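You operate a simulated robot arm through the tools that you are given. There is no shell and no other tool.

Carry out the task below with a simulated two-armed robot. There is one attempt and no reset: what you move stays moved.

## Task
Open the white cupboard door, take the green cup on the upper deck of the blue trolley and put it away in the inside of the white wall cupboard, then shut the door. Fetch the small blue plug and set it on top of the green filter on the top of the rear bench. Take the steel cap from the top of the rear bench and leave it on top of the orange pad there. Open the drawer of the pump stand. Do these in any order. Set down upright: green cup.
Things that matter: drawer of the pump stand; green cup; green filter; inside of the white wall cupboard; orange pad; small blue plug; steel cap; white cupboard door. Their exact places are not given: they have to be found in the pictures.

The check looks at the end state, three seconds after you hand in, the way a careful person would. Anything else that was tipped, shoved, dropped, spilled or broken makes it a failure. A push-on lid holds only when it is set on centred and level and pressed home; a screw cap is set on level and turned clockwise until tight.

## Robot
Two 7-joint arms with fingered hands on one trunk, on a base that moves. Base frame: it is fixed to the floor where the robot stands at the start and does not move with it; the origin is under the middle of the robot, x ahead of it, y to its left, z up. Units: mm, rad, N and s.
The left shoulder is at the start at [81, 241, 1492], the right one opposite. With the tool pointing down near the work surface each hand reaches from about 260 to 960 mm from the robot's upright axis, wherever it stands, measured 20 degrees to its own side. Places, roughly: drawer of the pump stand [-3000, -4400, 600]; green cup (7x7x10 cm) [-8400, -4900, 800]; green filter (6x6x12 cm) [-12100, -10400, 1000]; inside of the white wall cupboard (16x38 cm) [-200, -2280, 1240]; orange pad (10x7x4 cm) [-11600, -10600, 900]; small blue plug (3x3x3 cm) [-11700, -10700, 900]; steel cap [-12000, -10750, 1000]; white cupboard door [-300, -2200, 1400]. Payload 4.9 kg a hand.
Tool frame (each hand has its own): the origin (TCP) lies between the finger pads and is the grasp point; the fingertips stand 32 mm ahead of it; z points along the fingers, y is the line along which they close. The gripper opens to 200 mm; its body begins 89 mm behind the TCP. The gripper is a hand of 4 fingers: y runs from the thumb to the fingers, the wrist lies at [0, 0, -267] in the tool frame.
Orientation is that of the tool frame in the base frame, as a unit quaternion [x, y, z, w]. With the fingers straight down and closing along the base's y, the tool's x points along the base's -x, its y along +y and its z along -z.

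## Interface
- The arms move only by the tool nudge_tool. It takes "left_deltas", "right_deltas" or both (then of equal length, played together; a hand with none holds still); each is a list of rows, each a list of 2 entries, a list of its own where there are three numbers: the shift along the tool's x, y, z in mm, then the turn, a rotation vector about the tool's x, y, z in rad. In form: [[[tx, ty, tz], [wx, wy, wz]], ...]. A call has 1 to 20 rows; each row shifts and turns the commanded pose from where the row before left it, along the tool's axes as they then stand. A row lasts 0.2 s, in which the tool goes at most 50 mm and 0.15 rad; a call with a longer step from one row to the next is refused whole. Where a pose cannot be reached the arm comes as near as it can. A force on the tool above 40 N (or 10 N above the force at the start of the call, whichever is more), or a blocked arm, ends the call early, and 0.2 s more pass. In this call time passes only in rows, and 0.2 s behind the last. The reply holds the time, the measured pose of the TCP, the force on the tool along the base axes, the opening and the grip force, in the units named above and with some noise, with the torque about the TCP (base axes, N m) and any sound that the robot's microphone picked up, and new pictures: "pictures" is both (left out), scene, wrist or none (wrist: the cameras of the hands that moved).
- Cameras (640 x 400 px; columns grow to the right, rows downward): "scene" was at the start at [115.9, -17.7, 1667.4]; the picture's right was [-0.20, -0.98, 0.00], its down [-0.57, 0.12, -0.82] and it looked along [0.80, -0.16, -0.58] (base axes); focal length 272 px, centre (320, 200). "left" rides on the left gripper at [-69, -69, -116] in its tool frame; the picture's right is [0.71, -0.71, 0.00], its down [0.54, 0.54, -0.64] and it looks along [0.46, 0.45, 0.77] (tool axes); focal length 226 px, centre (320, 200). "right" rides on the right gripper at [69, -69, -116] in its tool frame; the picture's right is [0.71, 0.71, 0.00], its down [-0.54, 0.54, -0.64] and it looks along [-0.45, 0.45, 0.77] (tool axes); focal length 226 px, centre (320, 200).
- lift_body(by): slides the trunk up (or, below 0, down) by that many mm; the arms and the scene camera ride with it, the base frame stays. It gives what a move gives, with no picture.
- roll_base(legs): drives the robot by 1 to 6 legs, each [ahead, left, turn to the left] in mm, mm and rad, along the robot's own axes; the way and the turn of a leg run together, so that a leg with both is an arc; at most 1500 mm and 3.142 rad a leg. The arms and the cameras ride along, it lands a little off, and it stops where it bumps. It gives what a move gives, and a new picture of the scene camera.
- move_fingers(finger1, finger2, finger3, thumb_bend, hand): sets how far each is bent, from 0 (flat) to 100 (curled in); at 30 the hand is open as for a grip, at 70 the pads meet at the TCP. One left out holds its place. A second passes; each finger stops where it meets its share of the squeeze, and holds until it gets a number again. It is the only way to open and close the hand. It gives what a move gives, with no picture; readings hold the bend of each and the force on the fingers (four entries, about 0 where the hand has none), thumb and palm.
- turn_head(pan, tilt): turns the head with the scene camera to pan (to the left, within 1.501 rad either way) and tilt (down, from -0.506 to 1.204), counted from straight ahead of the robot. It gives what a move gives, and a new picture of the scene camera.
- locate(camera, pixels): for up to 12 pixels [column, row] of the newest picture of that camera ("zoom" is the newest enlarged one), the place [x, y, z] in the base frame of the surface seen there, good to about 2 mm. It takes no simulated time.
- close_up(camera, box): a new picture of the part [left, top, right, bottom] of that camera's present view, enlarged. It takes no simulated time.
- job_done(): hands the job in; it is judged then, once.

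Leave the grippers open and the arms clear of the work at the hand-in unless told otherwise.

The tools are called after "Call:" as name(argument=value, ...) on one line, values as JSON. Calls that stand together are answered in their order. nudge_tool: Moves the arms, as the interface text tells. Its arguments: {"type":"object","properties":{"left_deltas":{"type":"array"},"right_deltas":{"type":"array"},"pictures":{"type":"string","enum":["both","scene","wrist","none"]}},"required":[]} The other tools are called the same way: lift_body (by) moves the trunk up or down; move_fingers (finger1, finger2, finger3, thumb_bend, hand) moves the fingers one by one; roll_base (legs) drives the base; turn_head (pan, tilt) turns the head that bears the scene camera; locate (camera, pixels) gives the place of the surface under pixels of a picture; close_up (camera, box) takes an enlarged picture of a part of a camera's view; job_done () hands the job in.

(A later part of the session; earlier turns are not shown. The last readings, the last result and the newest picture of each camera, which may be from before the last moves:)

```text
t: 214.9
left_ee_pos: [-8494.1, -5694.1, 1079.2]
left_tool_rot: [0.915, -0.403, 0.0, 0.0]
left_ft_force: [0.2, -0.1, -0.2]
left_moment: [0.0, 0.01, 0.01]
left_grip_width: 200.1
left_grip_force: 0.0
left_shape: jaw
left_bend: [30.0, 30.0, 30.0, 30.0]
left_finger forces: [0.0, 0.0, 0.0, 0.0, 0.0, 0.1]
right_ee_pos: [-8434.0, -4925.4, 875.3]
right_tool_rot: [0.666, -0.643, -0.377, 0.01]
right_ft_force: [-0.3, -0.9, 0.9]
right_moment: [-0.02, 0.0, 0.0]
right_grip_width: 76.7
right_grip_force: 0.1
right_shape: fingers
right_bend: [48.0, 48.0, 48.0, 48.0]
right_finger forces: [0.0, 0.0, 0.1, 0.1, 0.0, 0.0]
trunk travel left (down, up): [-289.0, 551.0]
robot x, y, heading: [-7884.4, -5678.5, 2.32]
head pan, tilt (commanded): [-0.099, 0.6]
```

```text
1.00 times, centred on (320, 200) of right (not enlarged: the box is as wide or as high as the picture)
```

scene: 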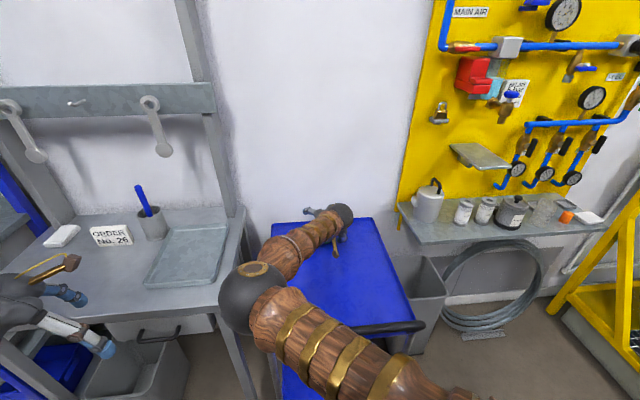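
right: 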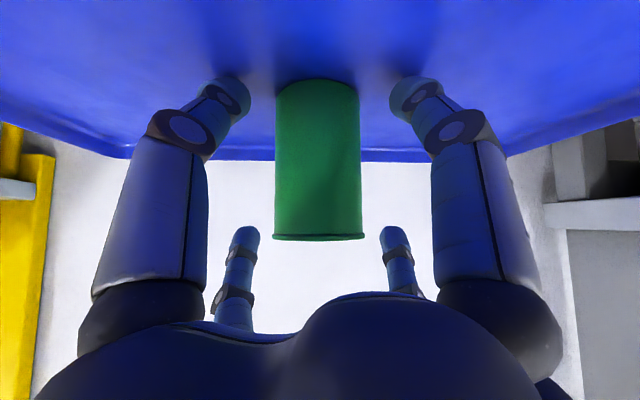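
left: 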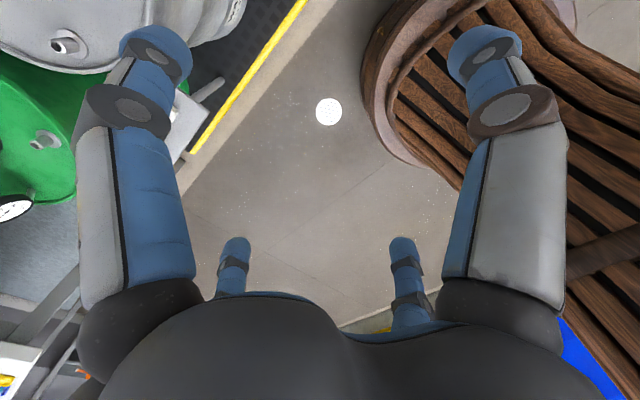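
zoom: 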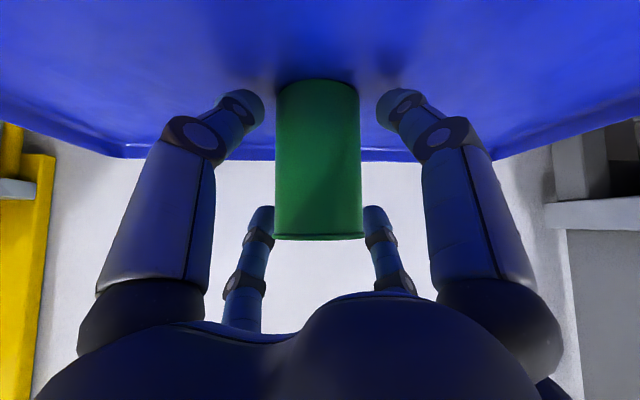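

Symmetric. I close all four to 64; each stops at its share of the squeeze.

Call:
move_fingers(hand="right", finger1=64, finger2=64, finger3=64, thumb_bend=64)

Call:
close_up(camera="right", box=[0, 0, 640, 400])

```text
t: 215.9
left_ee_pos: [-8494.8, -5693.9, 1079.8]
left_tool_rot: [0.916, -0.402, 0.0, -0.001]
left_ft_force: [0.2, 0.6, -0.1]
left_moment: [-0.02, -0.01, 0.0]
left_grip_width: 200.0
left_grip_force: 0.1
left_shape: jaw
left_bend: [30.0, 30.0, 30.0, 30.0]
left_finger forces: [0.0, 0.0, 0.1, 0.0, 0.0, 0.1]
right_ee_pos: [-8434.2, -4924.4, 873.8]
right_tool_rot: [0.667, -0.643, -0.377, 0.01]
right_ft_force: [-0.3, 0.4, -0.9]
right_moment: [-0.02, -0.05, 0.01]
right_grip_width: 52.3
right_grip_force: 16.1
right_shape: fingers
right_bend: [56.0, 60.0, 61.0, 59.0]
right_finger forces: [9.2, 5.8, 4.1, 0.0, 12.9, 0.0]
trunk travel left (down, up): [-289.0, 551.0]
robot x, y, heading: [-7883.5, -5679.2, 2.316]
head pan, tilt (commanded): [-0.099, 0.6]
```

```text
1.00 times, centred on (320, 200) of right (not enlarged: the box is as wide or as high as the picture)
```

zoom: 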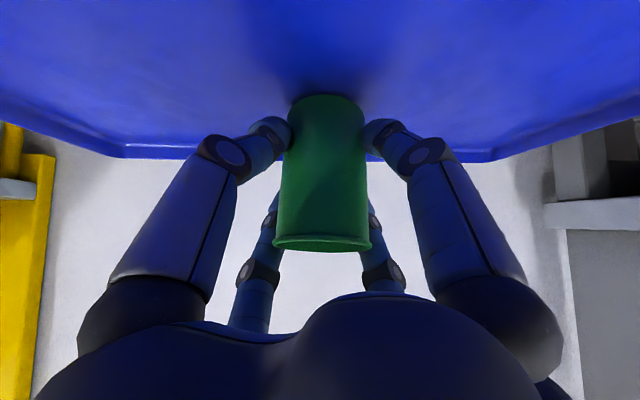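

All four fingers hold the cup (9.2, 5.8, 4.1, 12.9 N). I lift by raising the trunk 120 mm.

Call:
lift_body(by=120)

Call:
close_up(camera="right", box=[0, 0, 640, 400])

Call:
close_up(camera="scene", box=[200, 150, 440, 350])

```text
t: 217.4
left_ee_pos: [-8495.9, -5694.2, 1199.8]
left_tool_rot: [0.916, -0.402, 0.001, -0.001]
left_ft_force: [-0.2, -0.6, 0.1]
left_moment: [0.01, 0.01, -0.02]
left_grip_width: 200.1
left_grip_force: 0.1
left_shape: jaw
left_bend: [30.0, 30.0, 30.0, 30.0]
left_finger forces: [0.0, 0.1, 0.1, 0.1, 0.1, 0.1]
right_ee_pos: [-8433.1, -4924.8, 993.5]
right_tool_rot: [0.666, -0.643, -0.377, 0.011]
right_ft_force: [-0.6, -0.1, -0.8]
right_moment: [0.0, -0.01, 0.02]
right_grip_width: 52.6
right_grip_force: 15.6
right_shape: fingers
right_bend: [56.0, 60.0, 61.0, 59.0]
right_finger forces: [9.2, 5.9, 4.2, 0.0, 12.8, 0.1]
trunk travel left (down, up): [-409.0, 431.0]
robot x, y, heading: [-7891.2, -5680.6, 2.315]
head pan, tilt (commanded): [-0.099, 0.6]
```

```text
1.00 times, centred on (320, 200) of right (not enlarged: the box is as wide or as high as the picture)
```

zoom: 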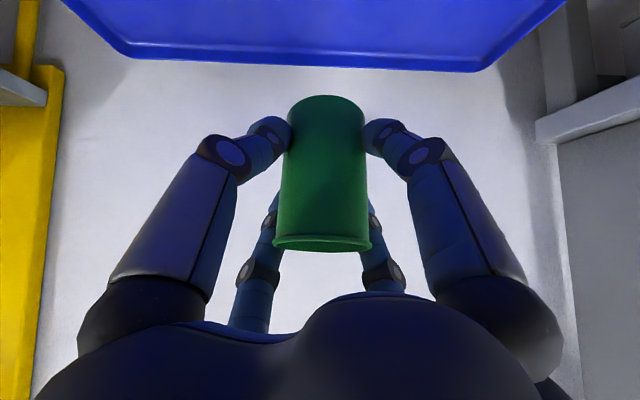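

```text
2.00 times, centred on (320, 250) of scene
```

zoom: 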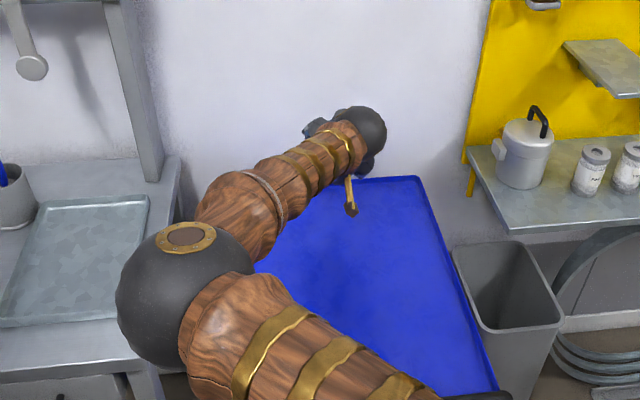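

The cup is held upright and clear. I raise the trunk 150 mm more, back away 320 mm, and turn right 90° to face back along the aisle.

Call:
lift_body(by=150)

Call:
roll_base(legs=[[-320, 0, 0], [0, 0, -0.8], [0, 0, -0.76]])

Call:
turn_head(pan=0.0, tilt=0.5)

```text
t: 219.1
left_ee_pos: [-8494.9, -5693.5, 1349.9]
left_tool_rot: [0.916, -0.402, 0.0, -0.001]
left_ft_force: [-0.2, 0.2, 0.1]
left_moment: [0.0, 0.01, 0.01]
left_grip_width: 199.7
left_grip_force: 0.0
left_shape: jaw
left_bend: [30.0, 30.0, 30.0, 30.0]
left_finger forces: [0.0, 0.0, 0.1, 0.0, 0.0, 0.0]
right_ee_pos: [-8434.0, -4924.5, 1143.5]
right_tool_rot: [0.666, -0.643, -0.378, 0.01]
right_ft_force: [-0.1, 0.7, -0.3]
right_moment: [0.0, 0.01, 0.0]
right_grip_width: 52.4
right_grip_force: 15.8
right_shape: fingers
right_bend: [56.0, 60.0, 61.0, 59.0]
right_finger forces: [9.3, 5.9, 4.1, 0.0, 12.8, 0.0]
trunk travel left (down, up): [-559.0, 281.0]
robot x, y, heading: [-7886.1, -5680.9, 2.318]
head pan, tilt (commanded): [-0.099, 0.6]
```

```text
t: 225.4
left_ee_pos: [-7694.6, -5310.8, 1351.0]
left_tool_rot: [-0.372, 0.928, -0.002, 0.001]
left_ft_force: [-0.3, 0.6, -0.5]
left_moment: [-0.02, 0.03, -0.03]
left_grip_width: 199.9
left_grip_force: 0.1
left_shape: jaw
left_bend: [30.0, 30.0, 30.0, 30.0]
left_finger forces: [0.0, 0.1, 0.0, 0.0, 0.0, 0.1]
right_ee_pos: [-6922.2, -5355.7, 1145.2]
right_tool_rot: [-0.027, 0.925, 0.277, 0.257]
right_ft_force: [0.2, 0.9, 0.1]
right_moment: [-0.05, 0.01, -0.01]
right_grip_width: 52.3
right_grip_force: 15.2
right_shape: fingers
right_bend: [56.0, 60.0, 61.0, 59.0]
right_finger forces: [8.6, 5.9, 4.0, 0.0, 12.5, 0.0]
trunk travel left (down, up): [-559.0, 281.0]
robot x, y, heading: [-7667.1, -5919.4, 0.763]
head pan, tilt (commanded): [-0.099, 0.6]
```

scene: 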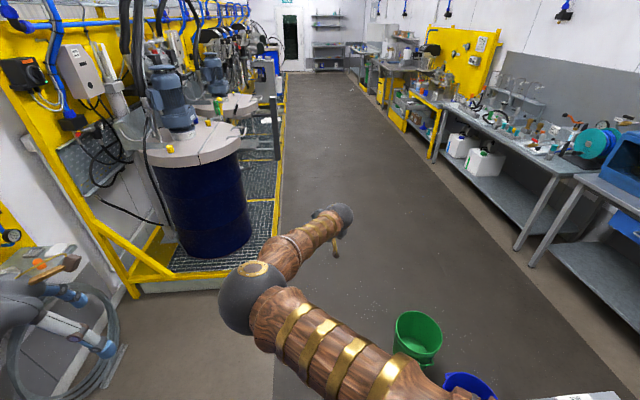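

```text
t: 226.0
left_ee_pos: [-7693.5, -5310.4, 1350.6]
left_tool_rot: [-0.372, 0.928, 0.0, 0.0]
left_ft_force: [-0.1, 0.0, -0.3]
left_moment: [0.0, -0.01, -0.01]
left_grip_width: 199.8
left_grip_force: 0.1
left_shape: jaw
left_bend: [30.0, 30.0, 30.0, 30.0]
left_finger forces: [0.0, 0.0, 0.0, 0.1, 0.0, 0.1]
right_ee_pos: [-6923.1, -5356.3, 1144.3]
right_tool_rot: [-0.027, 0.925, 0.278, 0.257]
right_ft_force: [-0.1, 0.6, -0.2]
right_moment: [0.02, -0.01, 0.0]
right_grip_width: 52.0
right_grip_force: 16.1
right_shape: fingers
right_bend: [56.0, 60.0, 61.0, 59.0]
right_finger forces: [8.6, 6.0, 4.0, 0.0, 12.5, 0.1]
trunk travel left (down, up): [-559.0, 281.0]
robot x, y, heading: [-7663.6, -5916.1, 0.77]
head pan, tilt (commanded): [0.0, 0.499]
```

scene: 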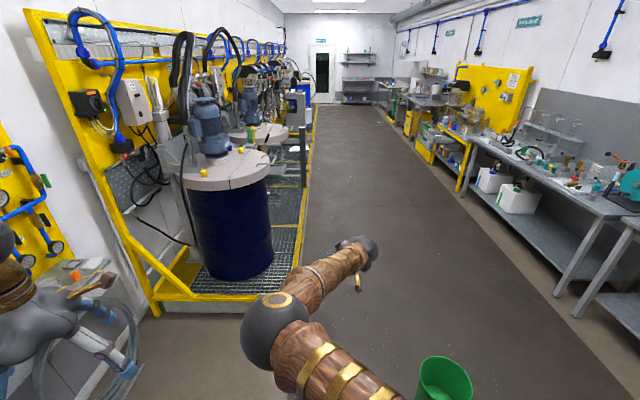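

Grip is steady. Before driving I measure the platform's tall items next to my left side.

Call:
locate(camera="scene", pixels=[[268, 165], [190, 170], [240, 155], [205, 110], [150, 300], [60, 60], [115, 100], [290, 270], [445, 370], [430, 395], [150, 240], [280, 250]])

```text
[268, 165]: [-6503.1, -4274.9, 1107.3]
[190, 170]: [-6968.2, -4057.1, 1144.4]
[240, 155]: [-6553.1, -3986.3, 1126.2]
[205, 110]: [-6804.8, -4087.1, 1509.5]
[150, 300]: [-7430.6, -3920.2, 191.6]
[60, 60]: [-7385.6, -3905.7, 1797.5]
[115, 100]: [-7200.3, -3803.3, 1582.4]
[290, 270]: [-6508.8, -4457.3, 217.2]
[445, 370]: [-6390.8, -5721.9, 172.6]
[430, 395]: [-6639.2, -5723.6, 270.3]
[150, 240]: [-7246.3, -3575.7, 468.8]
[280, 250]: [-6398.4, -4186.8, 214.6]
```

Tall items keep at v<-1345. I drive a dog-leg between bins and platform back to the aisle's middle (u≈7800, v≈-250).

Call:
roll_base(legs=[[637, 30, -0.015], [500, -140, 0], [300, -250, 0], [400, -350, 0]])

```text
t: 237.0
left_ee_pos: [-5863.9, -4569.0, 1349.9]
left_tool_rot: [-0.369, 0.93, -0.001, 0.001]
left_ft_force: [-0.8, -0.6, 0.5]
left_moment: [0.0, -0.01, -0.01]
left_grip_width: 199.7
left_grip_force: 0.1
left_shape: jaw
left_bend: [30.0, 30.0, 30.0, 30.0]
left_finger forces: [0.1, 0.1, 0.0, 0.0, 0.1, 0.0]
right_ee_pos: [-5093.6, -4620.4, 1144.5]
right_tool_rot: [-0.023, 0.925, 0.276, 0.258]
right_ft_force: [0.3, 0.2, 0.6]
right_moment: [-0.02, 0.0, -0.03]
right_grip_width: 52.3
right_grip_force: 15.7
right_shape: fingers
right_bend: [56.0, 60.0, 61.0, 59.0]
right_finger forces: [8.7, 5.9, 4.1, 0.1, 12.5, 0.0]
trunk travel left (down, up): [-559.0, 281.0]
robot x, y, heading: [-5840.0, -5178.6, 0.762]
head pan, tilt (commanded): [0.0, 0.499]
```

scene: 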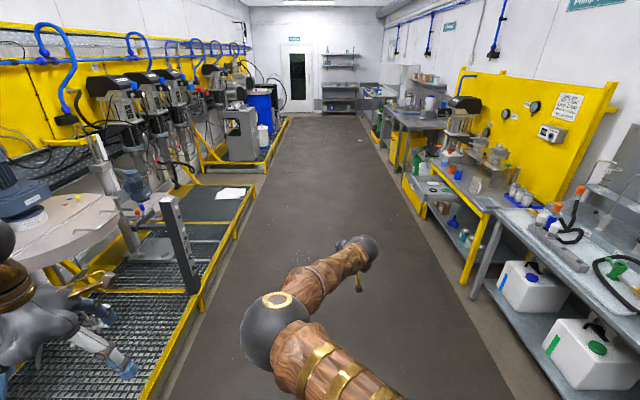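

The aisle is open; the pulled drawer stays at v>700. I drive 6.2 m back along -u at v≈-150, then I'll turn toward the cupboard.

Call:
roll_base(legs=[[1239, -25, 0], [1239, -25, 0], [1239, -25, 0], [1240, -25, 0], [1240, -25, 0]])

```text
t: 266.8
left_ee_pos: [-1306.4, -340.6, 1351.0]
left_tool_rot: [-0.371, 0.928, -0.002, 0.0]
left_ft_force: [-0.9, 0.3, 0.1]
left_moment: [-0.01, 0.0, -0.01]
left_grip_width: 199.7
left_grip_force: 0.1
left_shape: jaw
left_bend: [30.0, 30.0, 30.0, 30.0]
left_finger forces: [0.1, 0.0, 0.0, 0.1, 0.0, 0.0]
right_ee_pos: [-535.4, -387.0, 1146.0]
right_tool_rot: [-0.025, 0.925, 0.277, 0.257]
right_ft_force: [-0.7, 0.4, -1.0]
right_moment: [0.02, -0.01, -0.05]
right_grip_width: 52.6
right_grip_force: 15.2
right_shape: fingers
right_bend: [56.0, 60.0, 61.0, 59.0]
right_finger forces: [8.9, 5.9, 3.9, 0.1, 12.4, 0.1]
trunk travel left (down, up): [-559.0, 281.0]
robot x, y, heading: [-1282.8, -947.4, 0.765]
head pan, tilt (commanded): [0.0, 0.499]
```

scene: 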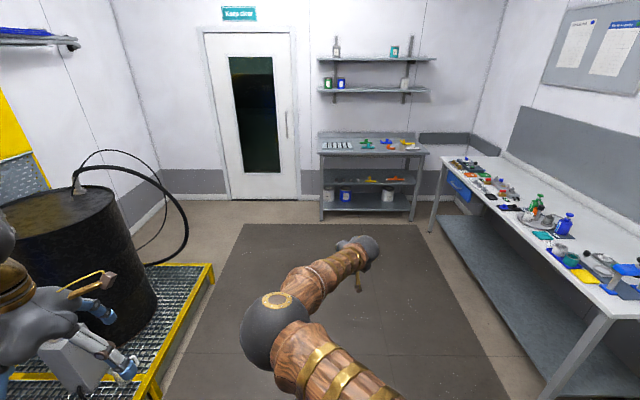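

Now at u=1583, v=-190. I check the black drum on the left before turning.

Call:
locate(camera="scene", pixels=[[130, 250], [110, 220], [90, 200], [150, 300], [205, 290], [180, 210], [40, 230]])

```text
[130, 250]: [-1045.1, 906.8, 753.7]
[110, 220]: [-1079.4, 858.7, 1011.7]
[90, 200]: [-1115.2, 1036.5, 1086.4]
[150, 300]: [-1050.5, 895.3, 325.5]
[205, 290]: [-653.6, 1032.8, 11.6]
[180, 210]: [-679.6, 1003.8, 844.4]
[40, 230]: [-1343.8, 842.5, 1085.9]
```

The drum is 1.8 m away. I turn right to face the cupboard wall.

Call:
roll_base(legs=[[0, 0, -0.8], [0, 0, -0.78]])

Call:
turn_head(pan=0.0, tilt=0.4)

```text
t: 271.3
left_ee_pos: [-673.9, -932.1, 1349.4]
left_tool_rot: [0.401, 0.916, -0.002, 0.0]
left_ft_force: [-0.6, -0.3, 0.7]
left_moment: [0.03, -0.03, 0.0]
left_grip_width: 199.8
left_grip_force: 0.1
left_shape: jaw
left_bend: [30.0, 30.0, 30.0, 30.0]
left_finger forces: [0.1, 0.0, 0.0, 0.1, 0.1, 0.1]
right_ee_pos: [-732.4, -1702.6, 1144.9]
right_tool_rot: [0.643, 0.666, 0.01, 0.378]
right_ft_force: [-0.1, 0.8, -0.4]
right_moment: [0.0, -0.01, 0.02]
right_grip_width: 52.2
right_grip_force: 15.0
right_shape: fingers
right_bend: [56.0, 60.0, 61.0, 59.0]
right_finger forces: [8.5, 5.9, 3.9, 0.0, 12.1, 0.1]
trunk travel left (down, up): [-559.0, 281.0]
robot x, y, heading: [-1283.9, -945.2, -0.818]
head pan, tilt (commanded): [0.0, 0.499]
```

scene: 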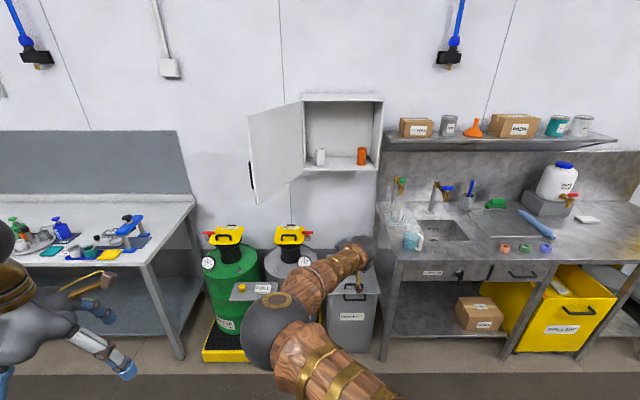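

```text
t: 272.0
left_ee_pos: [-672.3, -933.2, 1349.9]
left_tool_rot: [0.401, 0.916, 0.0, -0.002]
left_ft_force: [0.0, -0.7, -0.7]
left_moment: [0.0, 0.03, -0.04]
left_grip_width: 199.8
left_grip_force: 0.0
left_shape: jaw
left_bend: [30.0, 30.0, 30.0, 30.0]
left_finger forces: [0.0, 0.1, 0.0, 0.1, 0.0, 0.0]
right_ee_pos: [-731.6, -1701.6, 1145.4]
right_tool_rot: [0.643, 0.667, 0.011, 0.377]
right_ft_force: [0.1, -0.3, -0.1]
right_moment: [0.02, -0.01, 0.0]
right_grip_width: 52.0
right_grip_force: 15.3
right_shape: fingers
right_bend: [56.0, 60.0, 61.0, 59.0]
right_finger forces: [8.5, 5.9, 3.9, 0.0, 12.1, 0.1]
trunk travel left (down, up): [-559.0, 281.0]
robot x, y, heading: [-1281.2, -948.1, -0.822]
head pan, tilt (commanded): [0.0, 0.4]
```

scene: 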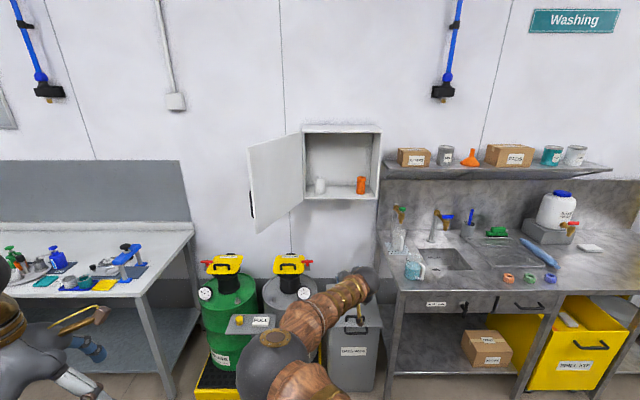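

Clear view of the open cupboard. I enlarge it and measure the tube and spool extents.

Call:
close_up(camera="scene", box=[240, 115, 400, 235])

```text
3.33 times, centred on (320, 175) of scene
```

zoom: 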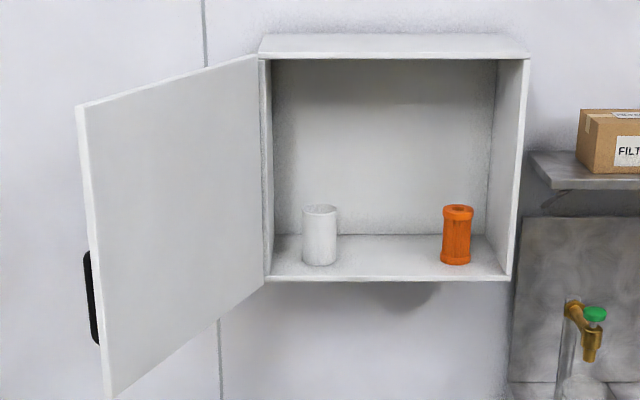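

Call:
locate(camera="zoom", pixels=[[305, 240], [320, 240], [334, 240], [320, 208], [445, 240], [456, 240], [468, 240], [456, 209], [390, 255], [390, 270], [80, 120], [265, 270]])

```text
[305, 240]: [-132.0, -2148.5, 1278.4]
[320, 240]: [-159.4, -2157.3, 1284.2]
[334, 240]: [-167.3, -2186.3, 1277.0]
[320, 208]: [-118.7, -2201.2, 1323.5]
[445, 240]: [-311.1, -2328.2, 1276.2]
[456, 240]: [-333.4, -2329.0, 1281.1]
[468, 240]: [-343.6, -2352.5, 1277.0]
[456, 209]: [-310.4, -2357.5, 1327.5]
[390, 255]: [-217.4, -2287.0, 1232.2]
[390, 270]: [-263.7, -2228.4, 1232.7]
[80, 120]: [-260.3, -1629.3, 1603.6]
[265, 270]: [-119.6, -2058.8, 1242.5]
```

Tube: centre (1595,1490), spool (1842,1492); the free middle is u≈1720. Now I check how the cup sits in the hand via the wrist camera.

Call:
close_up(camera="right", box=[220, 60, 420, 270])

Call:
locate(camera="right", pixels=[[300, 130], [327, 130], [355, 130], [300, 200], [325, 200], [350, 200], [322, 235], [327, 105]])

```text
1.90 times, centred on (320, 165) of right
```

zoom: 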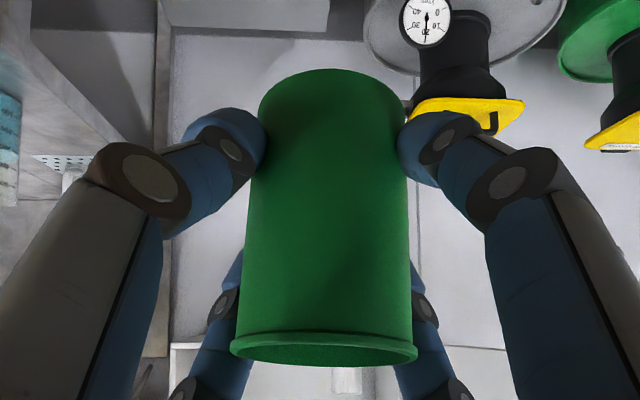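

```text
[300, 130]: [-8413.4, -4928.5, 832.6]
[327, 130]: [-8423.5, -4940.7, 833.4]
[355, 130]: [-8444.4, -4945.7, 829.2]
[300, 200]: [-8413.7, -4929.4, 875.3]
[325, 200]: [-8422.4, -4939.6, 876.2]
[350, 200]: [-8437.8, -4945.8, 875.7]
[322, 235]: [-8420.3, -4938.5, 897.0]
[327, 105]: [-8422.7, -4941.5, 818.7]
```

The "right" picture is old; I use the new zoom picture instead.

Call:
locate(camera="zoom", pixels=[[270, 130], [333, 130], [395, 130], [255, 280], [325, 280], [400, 280], [324, 340], [333, 85], [240, 345], [412, 350]])

```text
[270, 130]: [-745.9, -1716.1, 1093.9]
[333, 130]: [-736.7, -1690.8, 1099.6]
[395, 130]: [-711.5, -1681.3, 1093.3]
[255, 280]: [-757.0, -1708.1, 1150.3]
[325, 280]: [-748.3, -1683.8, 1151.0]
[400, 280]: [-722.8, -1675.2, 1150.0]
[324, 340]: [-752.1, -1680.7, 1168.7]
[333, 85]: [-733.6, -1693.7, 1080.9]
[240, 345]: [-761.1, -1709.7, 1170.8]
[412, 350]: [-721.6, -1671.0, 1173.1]
```

The cup leans ~14° back toward me in the grip. I pitch the hand +0.2 rad forward to upright it, and raise the trunk 187 mm.

Call:
nudge_tool(right_deltas=[[[0, 0, 0], [0.0675, 0.0737, 0.0055]], [[0, 0, 0], [0.0675, 0.0737, 0.0055]]], pictures="none")

Call:
lift_body(by=190)

Call:
close_up(camera="right", box=[220, 60, 420, 270])

```text
t: 272.6
left_ee_pos: [-674.3, -933.7, 1349.9]
left_tool_rot: [0.401, 0.916, 0.0, -0.001]
left_ft_force: [0.7, -0.6, -0.2]
left_moment: [-0.03, -0.01, -0.01]
left_grip_width: 199.8
left_grip_force: 0.1
left_shape: jaw
left_bend: [30.0, 30.0, 30.0, 30.0]
left_finger forces: [0.0, 0.0, 0.0, 0.0, 0.0, 0.0]
right_ee_pos: [-732.2, -1703.9, 1143.6]
right_tool_rot: [0.668, 0.689, 0.016, 0.283]
right_ft_force: [0.0, -0.4, -1.1]
right_moment: [-0.03, 0.0, 0.0]
right_grip_width: 52.0
right_grip_force: 15.3
right_shape: fingers
right_bend: [56.0, 60.0, 61.0, 59.0]
right_finger forces: [8.5, 6.0, 3.9, 0.1, 12.0, 0.0]
trunk travel left (down, up): [-559.0, 281.0]
robot x, y, heading: [-1282.4, -950.1, -0.824]
head pan, tilt (commanded): [0.0, 0.4]
```

```text
t: 274.7
left_ee_pos: [-673.5, -932.3, 1540.3]
left_tool_rot: [0.401, 0.916, -0.001, -0.002]
left_ft_force: [0.2, -0.1, -0.1]
left_moment: [0.01, -0.01, -0.01]
left_grip_width: 199.8
left_grip_force: 0.0
left_shape: jaw
left_bend: [30.0, 30.0, 30.0, 30.0]
left_finger forces: [0.0, 0.1, 0.1, 0.1, 0.0, 0.1]
right_ee_pos: [-732.0, -1702.5, 1334.7]
right_tool_rot: [0.668, 0.688, 0.015, 0.284]
right_ft_force: [-0.1, 0.0, -0.6]
right_moment: [-0.01, 0.01, 0.0]
right_grip_width: 51.7
right_grip_force: 15.4
right_shape: fingers
right_bend: [56.0, 60.0, 61.0, 59.0]
right_finger forces: [8.5, 5.9, 4.0, 0.0, 12.1, 0.0]
trunk travel left (down, up): [-749.0, 91.0]
robot x, y, heading: [-1281.5, -946.5, -0.827]
head pan, tilt (commanded): [0.0, 0.4]
```

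```text
1.90 times, centred on (320, 165) of right
```

zoom: 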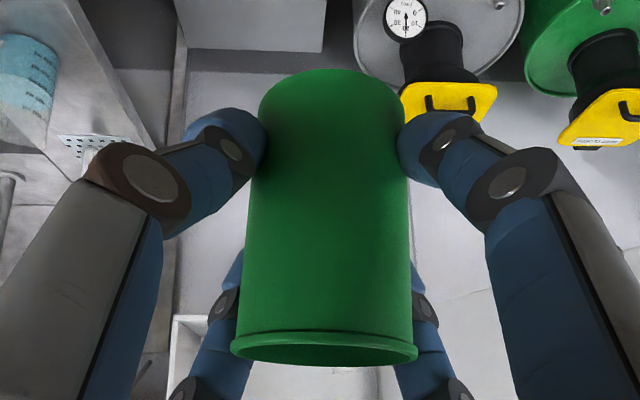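

I verify the cup's attitude now.

Call:
locate(camera="zoom", pixels=[[333, 85], [333, 130], [328, 200], [325, 280], [324, 330], [240, 345], [412, 350], [262, 110], [405, 110]])

```text
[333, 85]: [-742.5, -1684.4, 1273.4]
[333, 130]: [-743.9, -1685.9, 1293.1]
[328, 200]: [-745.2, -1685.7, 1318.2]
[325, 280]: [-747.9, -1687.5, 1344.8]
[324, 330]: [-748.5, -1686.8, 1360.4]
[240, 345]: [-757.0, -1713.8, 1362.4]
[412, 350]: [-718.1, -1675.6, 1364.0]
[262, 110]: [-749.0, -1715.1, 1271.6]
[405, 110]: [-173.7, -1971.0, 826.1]
```

The cup is now upright within ~2–3°. Bottom at z≈1264, above the shelf floor (1233). I roll ahead 560 mm toward the cupboard opening.

Call:
roll_base(legs=[[562, -24, 0.012]])

Call:
turn_head(pan=-0.05, tilt=0.6)

```text
t: 277.9
left_ee_pos: [-306.6, -1349.9, 1540.4]
left_tool_rot: [0.395, 0.919, -0.001, -0.001]
left_ft_force: [-0.4, -0.1, 0.0]
left_moment: [-0.01, -0.03, 0.02]
left_grip_width: 199.6
left_grip_force: 0.1
left_shape: jaw
left_bend: [30.0, 30.0, 30.0, 30.0]
left_finger forces: [0.0, 0.1, 0.0, 0.0, 0.0, 0.0]
right_ee_pos: [-355.0, -2119.2, 1337.2]
right_tool_rot: [0.662, 0.694, 0.017, 0.284]
right_ft_force: [0.1, 0.4, -0.1]
right_moment: [0.02, -0.04, 0.03]
right_grip_width: 51.5
right_grip_force: 16.0
right_shape: fingers
right_bend: [56.0, 60.0, 61.0, 59.0]
right_finger forces: [8.5, 5.9, 3.9, 0.1, 12.0, 0.1]
trunk travel left (down, up): [-749.0, 91.0]
robot x, y, heading: [-915.6, -1374.4, -0.811]
head pan, tilt (commanded): [0.0, 0.4]
```

scene: 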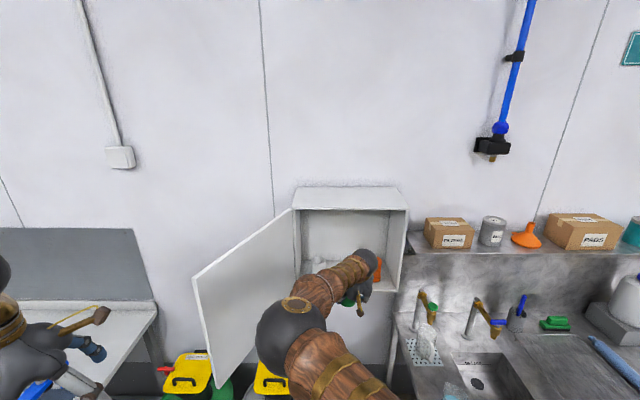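

```text
t: 278.6
left_ee_pos: [-306.1, -1350.0, 1540.1]
left_tool_rot: [0.395, 0.919, -0.001, 0.0]
left_ft_force: [0.5, 0.6, 0.2]
left_moment: [0.03, -0.01, -0.02]
left_grip_width: 199.8
left_grip_force: 0.1
left_shape: jaw
left_bend: [30.0, 30.0, 30.0, 30.0]
left_finger forces: [0.0, 0.1, 0.0, 0.1, 0.0, 0.0]
right_ee_pos: [-353.9, -2119.9, 1335.6]
right_tool_rot: [0.663, 0.692, 0.016, 0.284]
right_ft_force: [-0.5, -0.3, 0.0]
right_moment: [0.0, -0.01, 0.0]
right_grip_width: 51.6
right_grip_force: 15.3
right_shape: fingers
right_bend: [56.0, 60.0, 61.0, 59.0]
right_finger forces: [8.5, 5.9, 3.9, 0.0, 12.0, 0.0]
trunk travel left (down, up): [-749.0, 91.0]
robot x, y, heading: [-911.6, -1370.8, -0.807]
head pan, tilt (commanded): [-0.051, 0.6]
```

scene: 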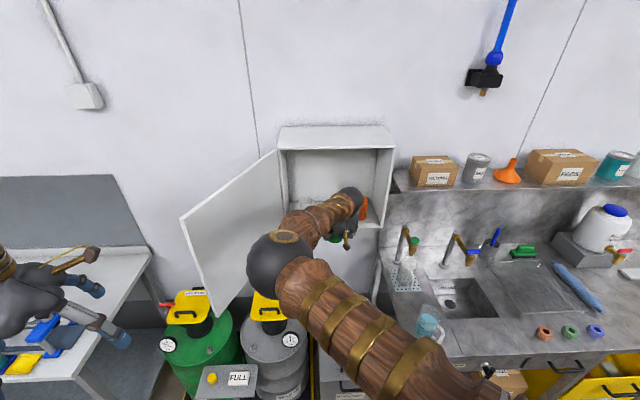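

I check the elbow's clearance to the open door.

Call:
locate(camera="scene", pixels=[[260, 262], [275, 240], [290, 262], [190, 225], [250, 230], [320, 205], [345, 200], [280, 150]])

```text
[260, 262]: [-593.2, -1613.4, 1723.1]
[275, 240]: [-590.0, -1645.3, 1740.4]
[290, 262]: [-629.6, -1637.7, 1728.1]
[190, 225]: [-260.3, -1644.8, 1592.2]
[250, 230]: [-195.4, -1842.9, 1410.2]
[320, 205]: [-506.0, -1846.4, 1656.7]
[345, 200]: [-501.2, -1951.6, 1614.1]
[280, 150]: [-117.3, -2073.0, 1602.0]
```

Elbow clear of the door. I roll 150 mm further in, slowly, keeping u≈1718.

Call:
roll_base(legs=[[75, -2, -0.003], [75, -2, -0.003]])

Call:
close_up(camera="scene", box=[240, 100, 440, 260])

Call:
close_up(camera="right", box=[0, 0, 640, 400])

```text
t: 280.3
left_ee_pos: [-214.9, -1459.2, 1545.3]
left_tool_rot: [0.398, 0.917, -0.002, 0.003]
left_ft_force: [-0.3, 1.2, 0.4]
left_moment: [-0.01, -0.15, -0.02]
left_grip_width: 199.8
left_grip_force: 0.0
left_shape: jaw
left_bend: [30.0, 30.0, 30.0, 30.0]
left_finger forces: [0.0, 0.1, 0.0, 0.0, 0.1, 0.0]
right_ee_pos: [-269.2, -2229.8, 1341.2]
right_tool_rot: [0.665, 0.689, 0.016, 0.287]
right_ft_force: [0.1, 0.4, -0.4]
right_moment: [-0.01, -0.03, -0.03]
right_grip_width: 52.0
right_grip_force: 15.2
right_shape: fingers
right_bend: [56.0, 60.0, 61.0, 59.0]
right_finger forces: [8.6, 5.9, 3.9, 0.0, 11.9, 0.0]
trunk travel left (down, up): [-749.0, 91.0]
robot x, y, heading: [-808.6, -1482.7, -0.819]
head pan, tilt (commanded): [-0.051, 0.6]
```

scene: 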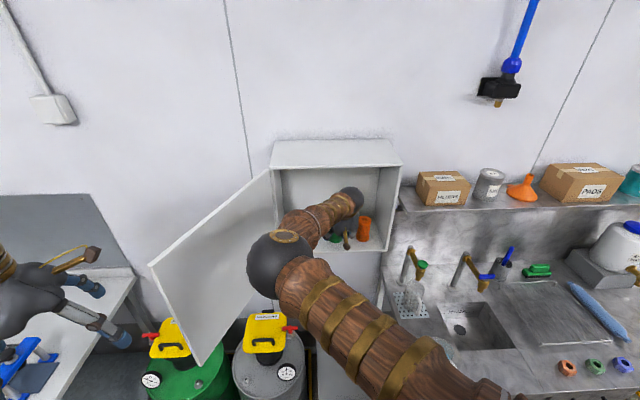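

```text
2.50 times, centred on (340, 180) of scene
```

zoom: 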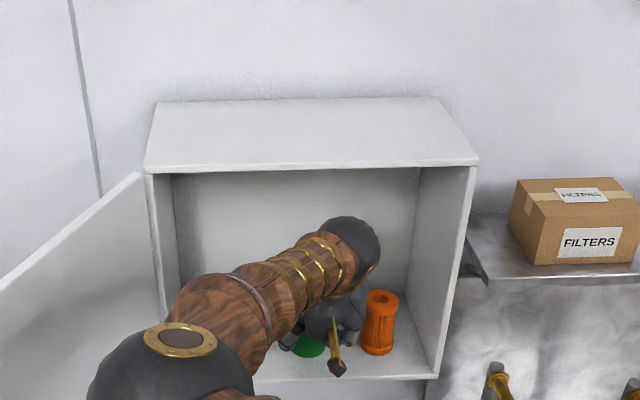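

```text
1.00 times, centred on (320, 200) of right (not enlarged: the box is as wide or as high as the picture)
```

zoom: 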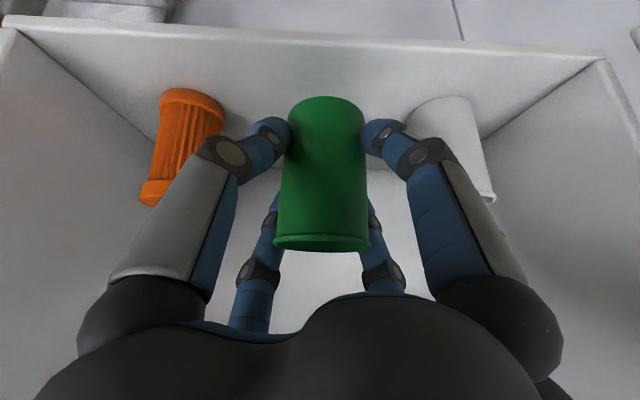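

Inside view: spool left, tube right of the cup with room. TCP u=1724, v=1439, z=1341. I move 45 mm further in with the arm.

Call:
nudge_tool(right_deltas=[[[-14.4, 12.1, 12.3], [0, 0, 0]], [[-14.4, 12.1, 12.3], [0, 0, 0]]], pictures="wrist")

```text
t: 280.9
left_ee_pos: [-195.8, -1481.5, 1537.0]
left_tool_rot: [0.4, 0.917, 0.002, -0.005]
left_ft_force: [0.7, -1.0, -0.6]
left_moment: [0.16, 0.07, 0.0]
left_grip_width: 200.0
left_grip_force: 0.1
left_shape: jaw
left_bend: [30.0, 30.0, 30.0, 30.0]
left_finger forces: [0.1, 0.0, 0.0, 0.1, 0.0, 0.0]
right_ee_pos: [-221.3, -2282.3, 1326.4]
right_tool_rot: [0.667, 0.691, 0.017, 0.279]
right_ft_force: [0.3, -0.6, -0.5]
right_moment: [0.09, 0.04, -0.01]
right_grip_width: 51.7
right_grip_force: 14.9
right_shape: fingers
right_bend: [56.0, 60.0, 61.0, 59.0]
right_finger forces: [8.5, 5.9, 3.8, 0.0, 11.9, 0.1]
trunk travel left (down, up): [-749.0, 91.0]
robot x, y, heading: [-813.3, -1484.4, -0.816]
head pan, tilt (commanded): [-0.051, 0.6]
```

right: 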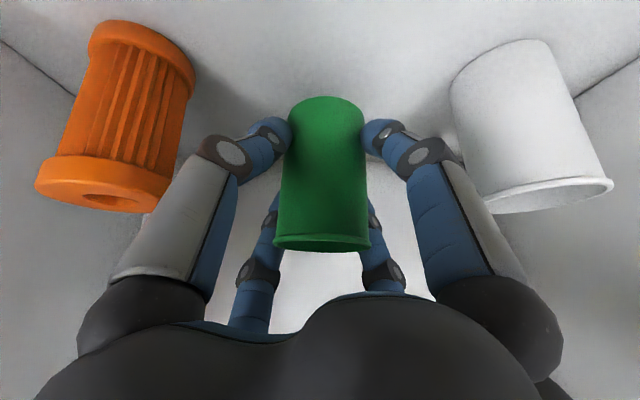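

TCP is now at v=1510, z=1326; bottom ≈1255. I lower in 5 mm steps and watch the force.

Call:
nudge_tool(right_deltas=[[[1.9, -2, 4.2], [0, 0, 0]], [[1.9, -2, 4.2], [0, 0, 0]], [[1.9, -2, 4.2], [0, 0, 0]]], pictures="none")

```text
t: 281.7
left_ee_pos: [-201.3, -1466.1, 1539.2]
left_tool_rot: [0.397, 0.918, 0.0, -0.003]
left_ft_force: [0.4, -0.4, 0.2]
left_moment: [0.02, 0.0, -0.04]
left_grip_width: 200.0
left_grip_force: 0.0
left_shape: jaw
left_bend: [30.0, 30.0, 30.0, 30.0]
left_finger forces: [0.0, 0.0, 0.0, 0.1, 0.0, 0.0]
right_ee_pos: [-225.5, -2269.7, 1317.3]
right_tool_rot: [0.666, 0.691, 0.016, 0.282]
right_ft_force: [0.5, -0.1, -0.1]
right_moment: [0.02, 0.06, 0.0]
right_grip_width: 51.9
right_grip_force: 15.1
right_shape: fingers
right_bend: [56.0, 60.0, 61.0, 59.0]
right_finger forces: [8.5, 5.9, 3.7, 0.0, 11.9, 0.0]
trunk travel left (down, up): [-749.0, 91.0]
robot x, y, heading: [-809.1, -1485.7, -0.819]
head pan, tilt (commanded): [-0.051, 0.6]
```

TCP u=1720, v=1498, z=1317. Continue lowering in 4 mm steps.

Call:
nudge_tool(right_deltas=[[[1.5, -1.6, 3.3], [0, 0, 0]], [[1.5, -1.6, 3.3], [0, 0, 0]]], pictures="none")

Call:
nudge_tool(right_deltas=[[[1.5, -1.6, 3.3], [0, 0, 0]]], pictures="wrist")

```text
t: 282.3
left_ee_pos: [-203.3, -1466.7, 1538.7]
left_tool_rot: [0.399, 0.917, -0.001, -0.002]
left_ft_force: [0.3, -1.0, -0.7]
left_moment: [0.01, 0.02, -0.01]
left_grip_width: 199.8
left_grip_force: 0.1
left_shape: jaw
left_bend: [30.0, 30.0, 30.0, 30.0]
left_finger forces: [0.1, 0.0, 0.0, 0.0, 0.1, 0.0]
right_ee_pos: [-228.1, -2268.9, 1311.7]
right_tool_rot: [0.666, 0.691, 0.015, 0.282]
right_ft_force: [0.2, 0.3, -0.5]
right_moment: [-0.04, 0.01, -0.03]
right_grip_width: 51.9
right_grip_force: 15.6
right_shape: fingers
right_bend: [56.0, 60.0, 61.0, 59.0]
right_finger forces: [8.5, 6.0, 3.8, 0.1, 12.0, 0.0]
trunk travel left (down, up): [-749.0, 91.0]
robot x, y, heading: [-811.3, -1485.6, -0.817]
head pan, tilt (commanded): [-0.051, 0.6]
```

```text
t: 282.7
left_ee_pos: [-209.3, -1464.2, 1540.5]
left_tool_rot: [0.398, 0.917, 0.0, 0.0]
left_ft_force: [-0.3, -0.1, -0.2]
left_moment: [-0.01, -0.03, -0.01]
left_grip_width: 200.0
left_grip_force: 0.0
left_shape: jaw
left_bend: [30.0, 30.0, 30.0, 30.0]
left_finger forces: [0.0, 0.0, 0.1, 0.0, 0.0, 0.1]
right_ee_pos: [-231.0, -2267.7, 1309.1]
right_tool_rot: [0.666, 0.69, 0.017, 0.284]
right_ft_force: [-1.3, 0.4, 0.7]
right_moment: [0.03, -0.03, 0.04]
right_grip_width: 51.6
right_grip_force: 14.8
right_shape: fingers
right_bend: [56.0, 60.0, 61.0, 59.0]
right_finger forces: [8.5, 5.9, 3.8, 0.0, 12.0, 0.0]
trunk travel left (down, up): [-749.0, 91.0]
robot x, y, heading: [-817.2, -1485.7, -0.821]
head pan, tilt (commanded): [-0.051, 0.6]
```

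right: 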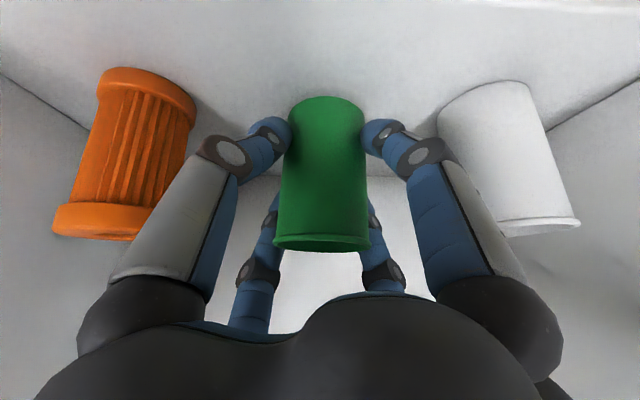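

No contact yet at z=1309. Continue with 3 mm steps.

Call:
nudge_tool(right_deltas=[[[1.2, -1.2, 2.5], [0, 0, 0]]], pictures="none")

Call:
nudge_tool(right_deltas=[[[1.2, -1.2, 2.5], [0, 0, 0]]], pictures="none")

Call:
close_up(camera="right", box=[220, 60, 420, 270])

```text
t: 283.1
left_ee_pos: [-204.2, -1465.8, 1540.3]
left_tool_rot: [0.399, 0.917, -0.001, -0.001]
left_ft_force: [-0.1, 0.8, -0.7]
left_moment: [0.05, -0.01, 0.02]
left_grip_width: 200.1
left_grip_force: 0.0
left_shape: jaw
left_bend: [30.0, 30.0, 30.0, 30.0]
left_finger forces: [0.0, 0.0, 0.0, 0.0, 0.0, 0.0]
right_ee_pos: [-229.4, -2267.6, 1304.0]
right_tool_rot: [0.666, 0.69, 0.016, 0.283]
right_ft_force: [0.3, 0.4, -0.8]
right_moment: [0.01, 0.02, 0.01]
right_grip_width: 51.7
right_grip_force: 14.9
right_shape: fingers
right_bend: [56.0, 60.0, 61.0, 59.0]
right_finger forces: [8.6, 5.9, 3.8, 0.1, 12.0, 0.0]
trunk travel left (down, up): [-749.0, 91.0]
robot x, y, heading: [-819.8, -1481.5, -0.817]
head pan, tilt (commanded): [-0.051, 0.6]
```

```text
t: 283.5
left_ee_pos: [-207.0, -1466.3, 1541.3]
left_tool_rot: [0.399, 0.917, 0.0, -0.001]
left_ft_force: [-0.2, -0.3, -0.4]
left_moment: [0.01, 0.01, 0.0]
left_grip_width: 199.8
left_grip_force: 0.0
left_shape: jaw
left_bend: [30.0, 30.0, 30.0, 30.0]
left_finger forces: [0.0, 0.0, 0.0, 0.0, 0.0, 0.0]
right_ee_pos: [-230.6, -2267.6, 1303.9]
right_tool_rot: [0.666, 0.69, 0.016, 0.285]
right_ft_force: [0.3, 0.4, 0.8]
right_moment: [0.0, 0.01, 0.0]
right_grip_width: 51.8
right_grip_force: 15.3
right_shape: fingers
right_bend: [56.0, 60.0, 61.0, 59.0]
right_finger forces: [8.9, 6.1, 3.8, 0.1, 12.3, 0.0]
trunk travel left (down, up): [-749.0, 91.0]
robot x, y, heading: [-813.6, -1485.4, -0.812]
head pan, tilt (commanded): [-0.051, 0.6]
```

```text
1.90 times, centred on (320, 165) of right
```

zoom: 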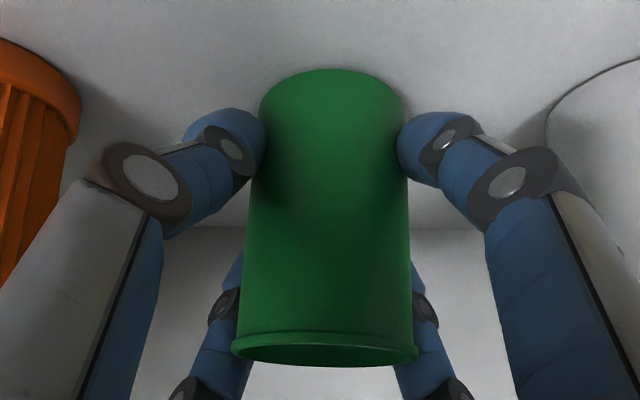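

Finger forces shift slightly—near contact. Two more 2.5 mm steps.

Call:
nudge_tool(right_deltas=[[[1, -1, 2.1], [0, 0, 0]]], pictures="none")

Call:
nudge_tool(right_deltas=[[[1, -1, 2.1], [0, 0, 0]]], pictures="none")

Call:
locate(camera="zoom", pixels=[[333, 85], [333, 130], [325, 280], [324, 330], [240, 345], [412, 350], [335, 66], [180, 60], [450, 60]])

```text
t: 283.9
left_ee_pos: [-205.2, -1464.9, 1541.5]
left_tool_rot: [0.399, 0.917, -0.001, 0.0]
left_ft_force: [-0.6, -0.4, 0.3]
left_moment: [-0.03, 0.0, -0.02]
left_grip_width: 200.2
left_grip_force: 0.1
left_shape: jaw
left_bend: [30.0, 30.0, 30.0, 30.0]
left_finger forces: [0.0, 0.0, 0.0, 0.1, 0.0, 0.0]
right_ee_pos: [-229.5, -2267.2, 1301.8]
right_tool_rot: [0.665, 0.69, 0.015, 0.284]
right_ft_force: [-1.4, -1.4, 7.5]
right_moment: [-0.18, 0.13, 0.02]
right_grip_width: 51.6
right_grip_force: 17.6
right_shape: fingers
right_bend: [56.0, 60.0, 61.0, 59.0]
right_finger forces: [9.1, 7.6, 3.9, 0.1, 15.0, 0.0]
trunk travel left (down, up): [-749.0, 91.0]
robot x, y, heading: [-812.7, -1484.5, -0.824]
head pan, tilt (commanded): [-0.051, 0.6]
```

```text
t: 284.3
left_ee_pos: [-208.7, -1464.0, 1542.5]
left_tool_rot: [0.399, 0.917, -0.001, 0.0]
left_ft_force: [-0.1, 0.6, 1.1]
left_moment: [-0.01, 0.02, 0.02]
left_grip_width: 199.8
left_grip_force: 0.0
left_shape: jaw
left_bend: [30.0, 30.0, 30.0, 30.0]
left_finger forces: [0.0, 0.0, 0.1, 0.0, 0.1, 0.0]
right_ee_pos: [-231.5, -2267.9, 1301.5]
right_tool_rot: [0.665, 0.69, 0.016, 0.285]
right_ft_force: [0.0, -3.5, 14.8]
right_moment: [-0.42, 0.25, 0.08]
right_grip_width: 51.2
right_grip_force: 20.2
right_shape: fingers
right_bend: [56.0, 59.0, 61.0, 59.0]
right_finger forces: [9.3, 9.3, 3.8, 0.1, 17.9, 0.1]
trunk travel left (down, up): [-749.0, 91.0]
robot x, y, heading: [-813.8, -1485.5, -0.816]
head pan, tilt (commanded): [-0.051, 0.6]
```

```text
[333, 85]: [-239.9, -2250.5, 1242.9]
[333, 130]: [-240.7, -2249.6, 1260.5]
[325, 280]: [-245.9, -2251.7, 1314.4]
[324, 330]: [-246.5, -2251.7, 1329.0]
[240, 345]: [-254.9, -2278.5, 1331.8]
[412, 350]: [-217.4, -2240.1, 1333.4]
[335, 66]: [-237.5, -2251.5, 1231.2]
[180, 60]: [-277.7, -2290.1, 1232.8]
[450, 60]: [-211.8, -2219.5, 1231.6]
```

The cup stands on the shelf (15 N up-force). I open all four fingers together to 46.

Call:
move_fingers(hand="right", finger1=50, finger2=50, finger3=50, thumb_bend=50)

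Call:
close_up(camera="right", box=[0, 0, 640, 400])

```text
t: 285.3
left_ee_pos: [-205.8, -1466.2, 1540.5]
left_tool_rot: [0.399, 0.917, 0.0, -0.001]
left_ft_force: [-0.8, -0.5, 0.1]
left_moment: [0.01, -0.03, -0.03]
left_grip_width: 199.8
left_grip_force: 0.1
left_shape: jaw
left_bend: [30.0, 30.0, 30.0, 30.0]
left_finger forces: [0.0, 0.0, 0.0, 0.0, 0.1, 0.0]
right_ee_pos: [-230.2, -2267.0, 1298.3]
right_tool_rot: [0.666, 0.69, 0.016, 0.284]
right_ft_force: [0.0, -0.6, 0.2]
right_moment: [0.02, 0.0, 0.01]
right_grip_width: 68.9
right_grip_force: 0.0
right_shape: fingers
right_bend: [50.0, 50.0, 50.0, 50.0]
right_finger forces: [0.0, 0.1, 0.1, 0.1, 0.0, 0.1]
trunk travel left (down, up): [-749.0, 91.0]
robot x, y, heading: [-811.6, -1489.0, -0.82]
head pan, tilt (commanded): [-0.051, 0.6]
```

```text
1.00 times, centred on (320, 200) of right (not enlarged: the box is as wide or as high as the picture)
```

zoom: 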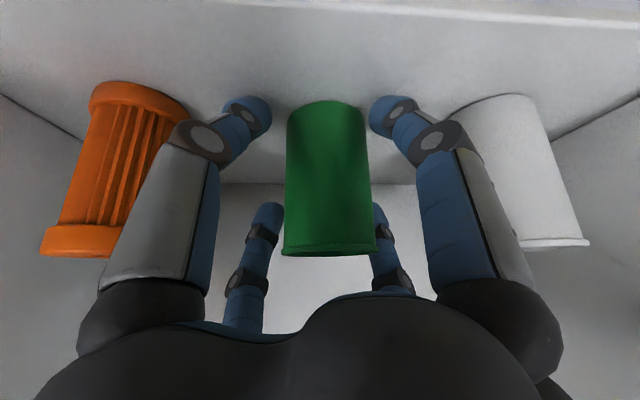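

Released; the cup stands. I open the two upper fingers a bit more (38) for clearance, then withdraw along the tool axis.

Call:
move_fingers(hand="right", finger2=38, finger3=38)

Call:
nudge_tool(right_deltas=[[[0, 0, -15], [0, 0, 0]], [[0, 0, -20], [0, 0, 0]], [[0, 0, -25], [0, 0, 0]]], pictures="wrist")

```text
t: 286.3
left_ee_pos: [-205.9, -1465.7, 1539.6]
left_tool_rot: [0.398, 0.917, -0.001, -0.001]
left_ft_force: [-0.2, 0.8, 0.2]
left_moment: [0.0, 0.01, -0.02]
left_grip_width: 199.9
left_grip_force: 0.1
left_shape: jaw
left_bend: [30.0, 30.0, 30.0, 30.0]
left_finger forces: [0.0, 0.0, 0.0, 0.0, 0.1, 0.0]
right_ee_pos: [-230.3, -2268.6, 1296.8]
right_tool_rot: [0.666, 0.69, 0.016, 0.284]
right_ft_force: [0.4, -0.1, 0.3]
right_moment: [0.01, 0.0, 0.0]
right_grip_width: 68.8
right_grip_force: 0.1
right_shape: fingers
right_bend: [50.0, 38.0, 38.0, 50.0]
right_finger forces: [0.1, 0.1, 0.0, 0.1, 0.1, 0.1]
trunk travel left (down, up): [-749.0, 91.0]
robot x, y, heading: [-811.0, -1484.4, -0.815]
head pan, tilt (commanded): [-0.051, 0.6]
```

```text
t: 287.1
left_ee_pos: [-206.1, -1464.6, 1539.8]
left_tool_rot: [0.399, 0.917, -0.001, 0.0]
left_ft_force: [-1.0, -0.3, -0.9]
left_moment: [-0.03, 0.0, 0.0]
left_grip_width: 199.8
left_grip_force: 0.1
left_shape: jaw
left_bend: [30.0, 30.0, 30.0, 30.0]
left_finger forces: [0.0, 0.0, 0.0, 0.0, 0.1, 0.0]
right_ee_pos: [-255.5, -2245.5, 1348.7]
right_tool_rot: [0.665, 0.69, 0.015, 0.284]
right_ft_force: [-1.4, 0.2, -0.2]
right_moment: [-0.04, 0.0, 0.0]
right_grip_width: 68.8
right_grip_force: 0.0
right_shape: fingers
right_bend: [50.0, 38.0, 38.0, 50.0]
right_finger forces: [0.0, 0.1, 0.0, 0.0, 0.1, 0.1]
trunk travel left (down, up): [-749.0, 91.0]
robot x, y, heading: [-811.9, -1489.0, -0.815]
head pan, tilt (commanded): [-0.051, 0.6]
```

right: 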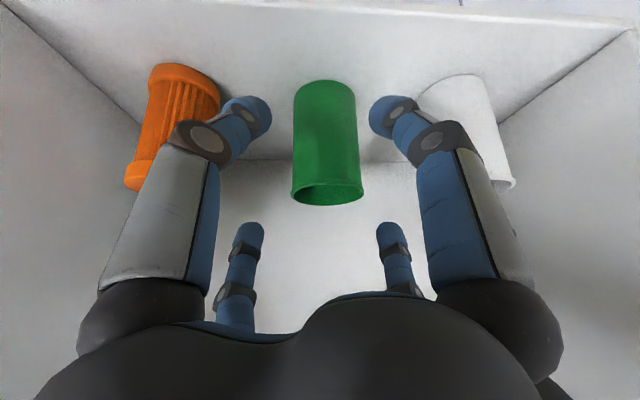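

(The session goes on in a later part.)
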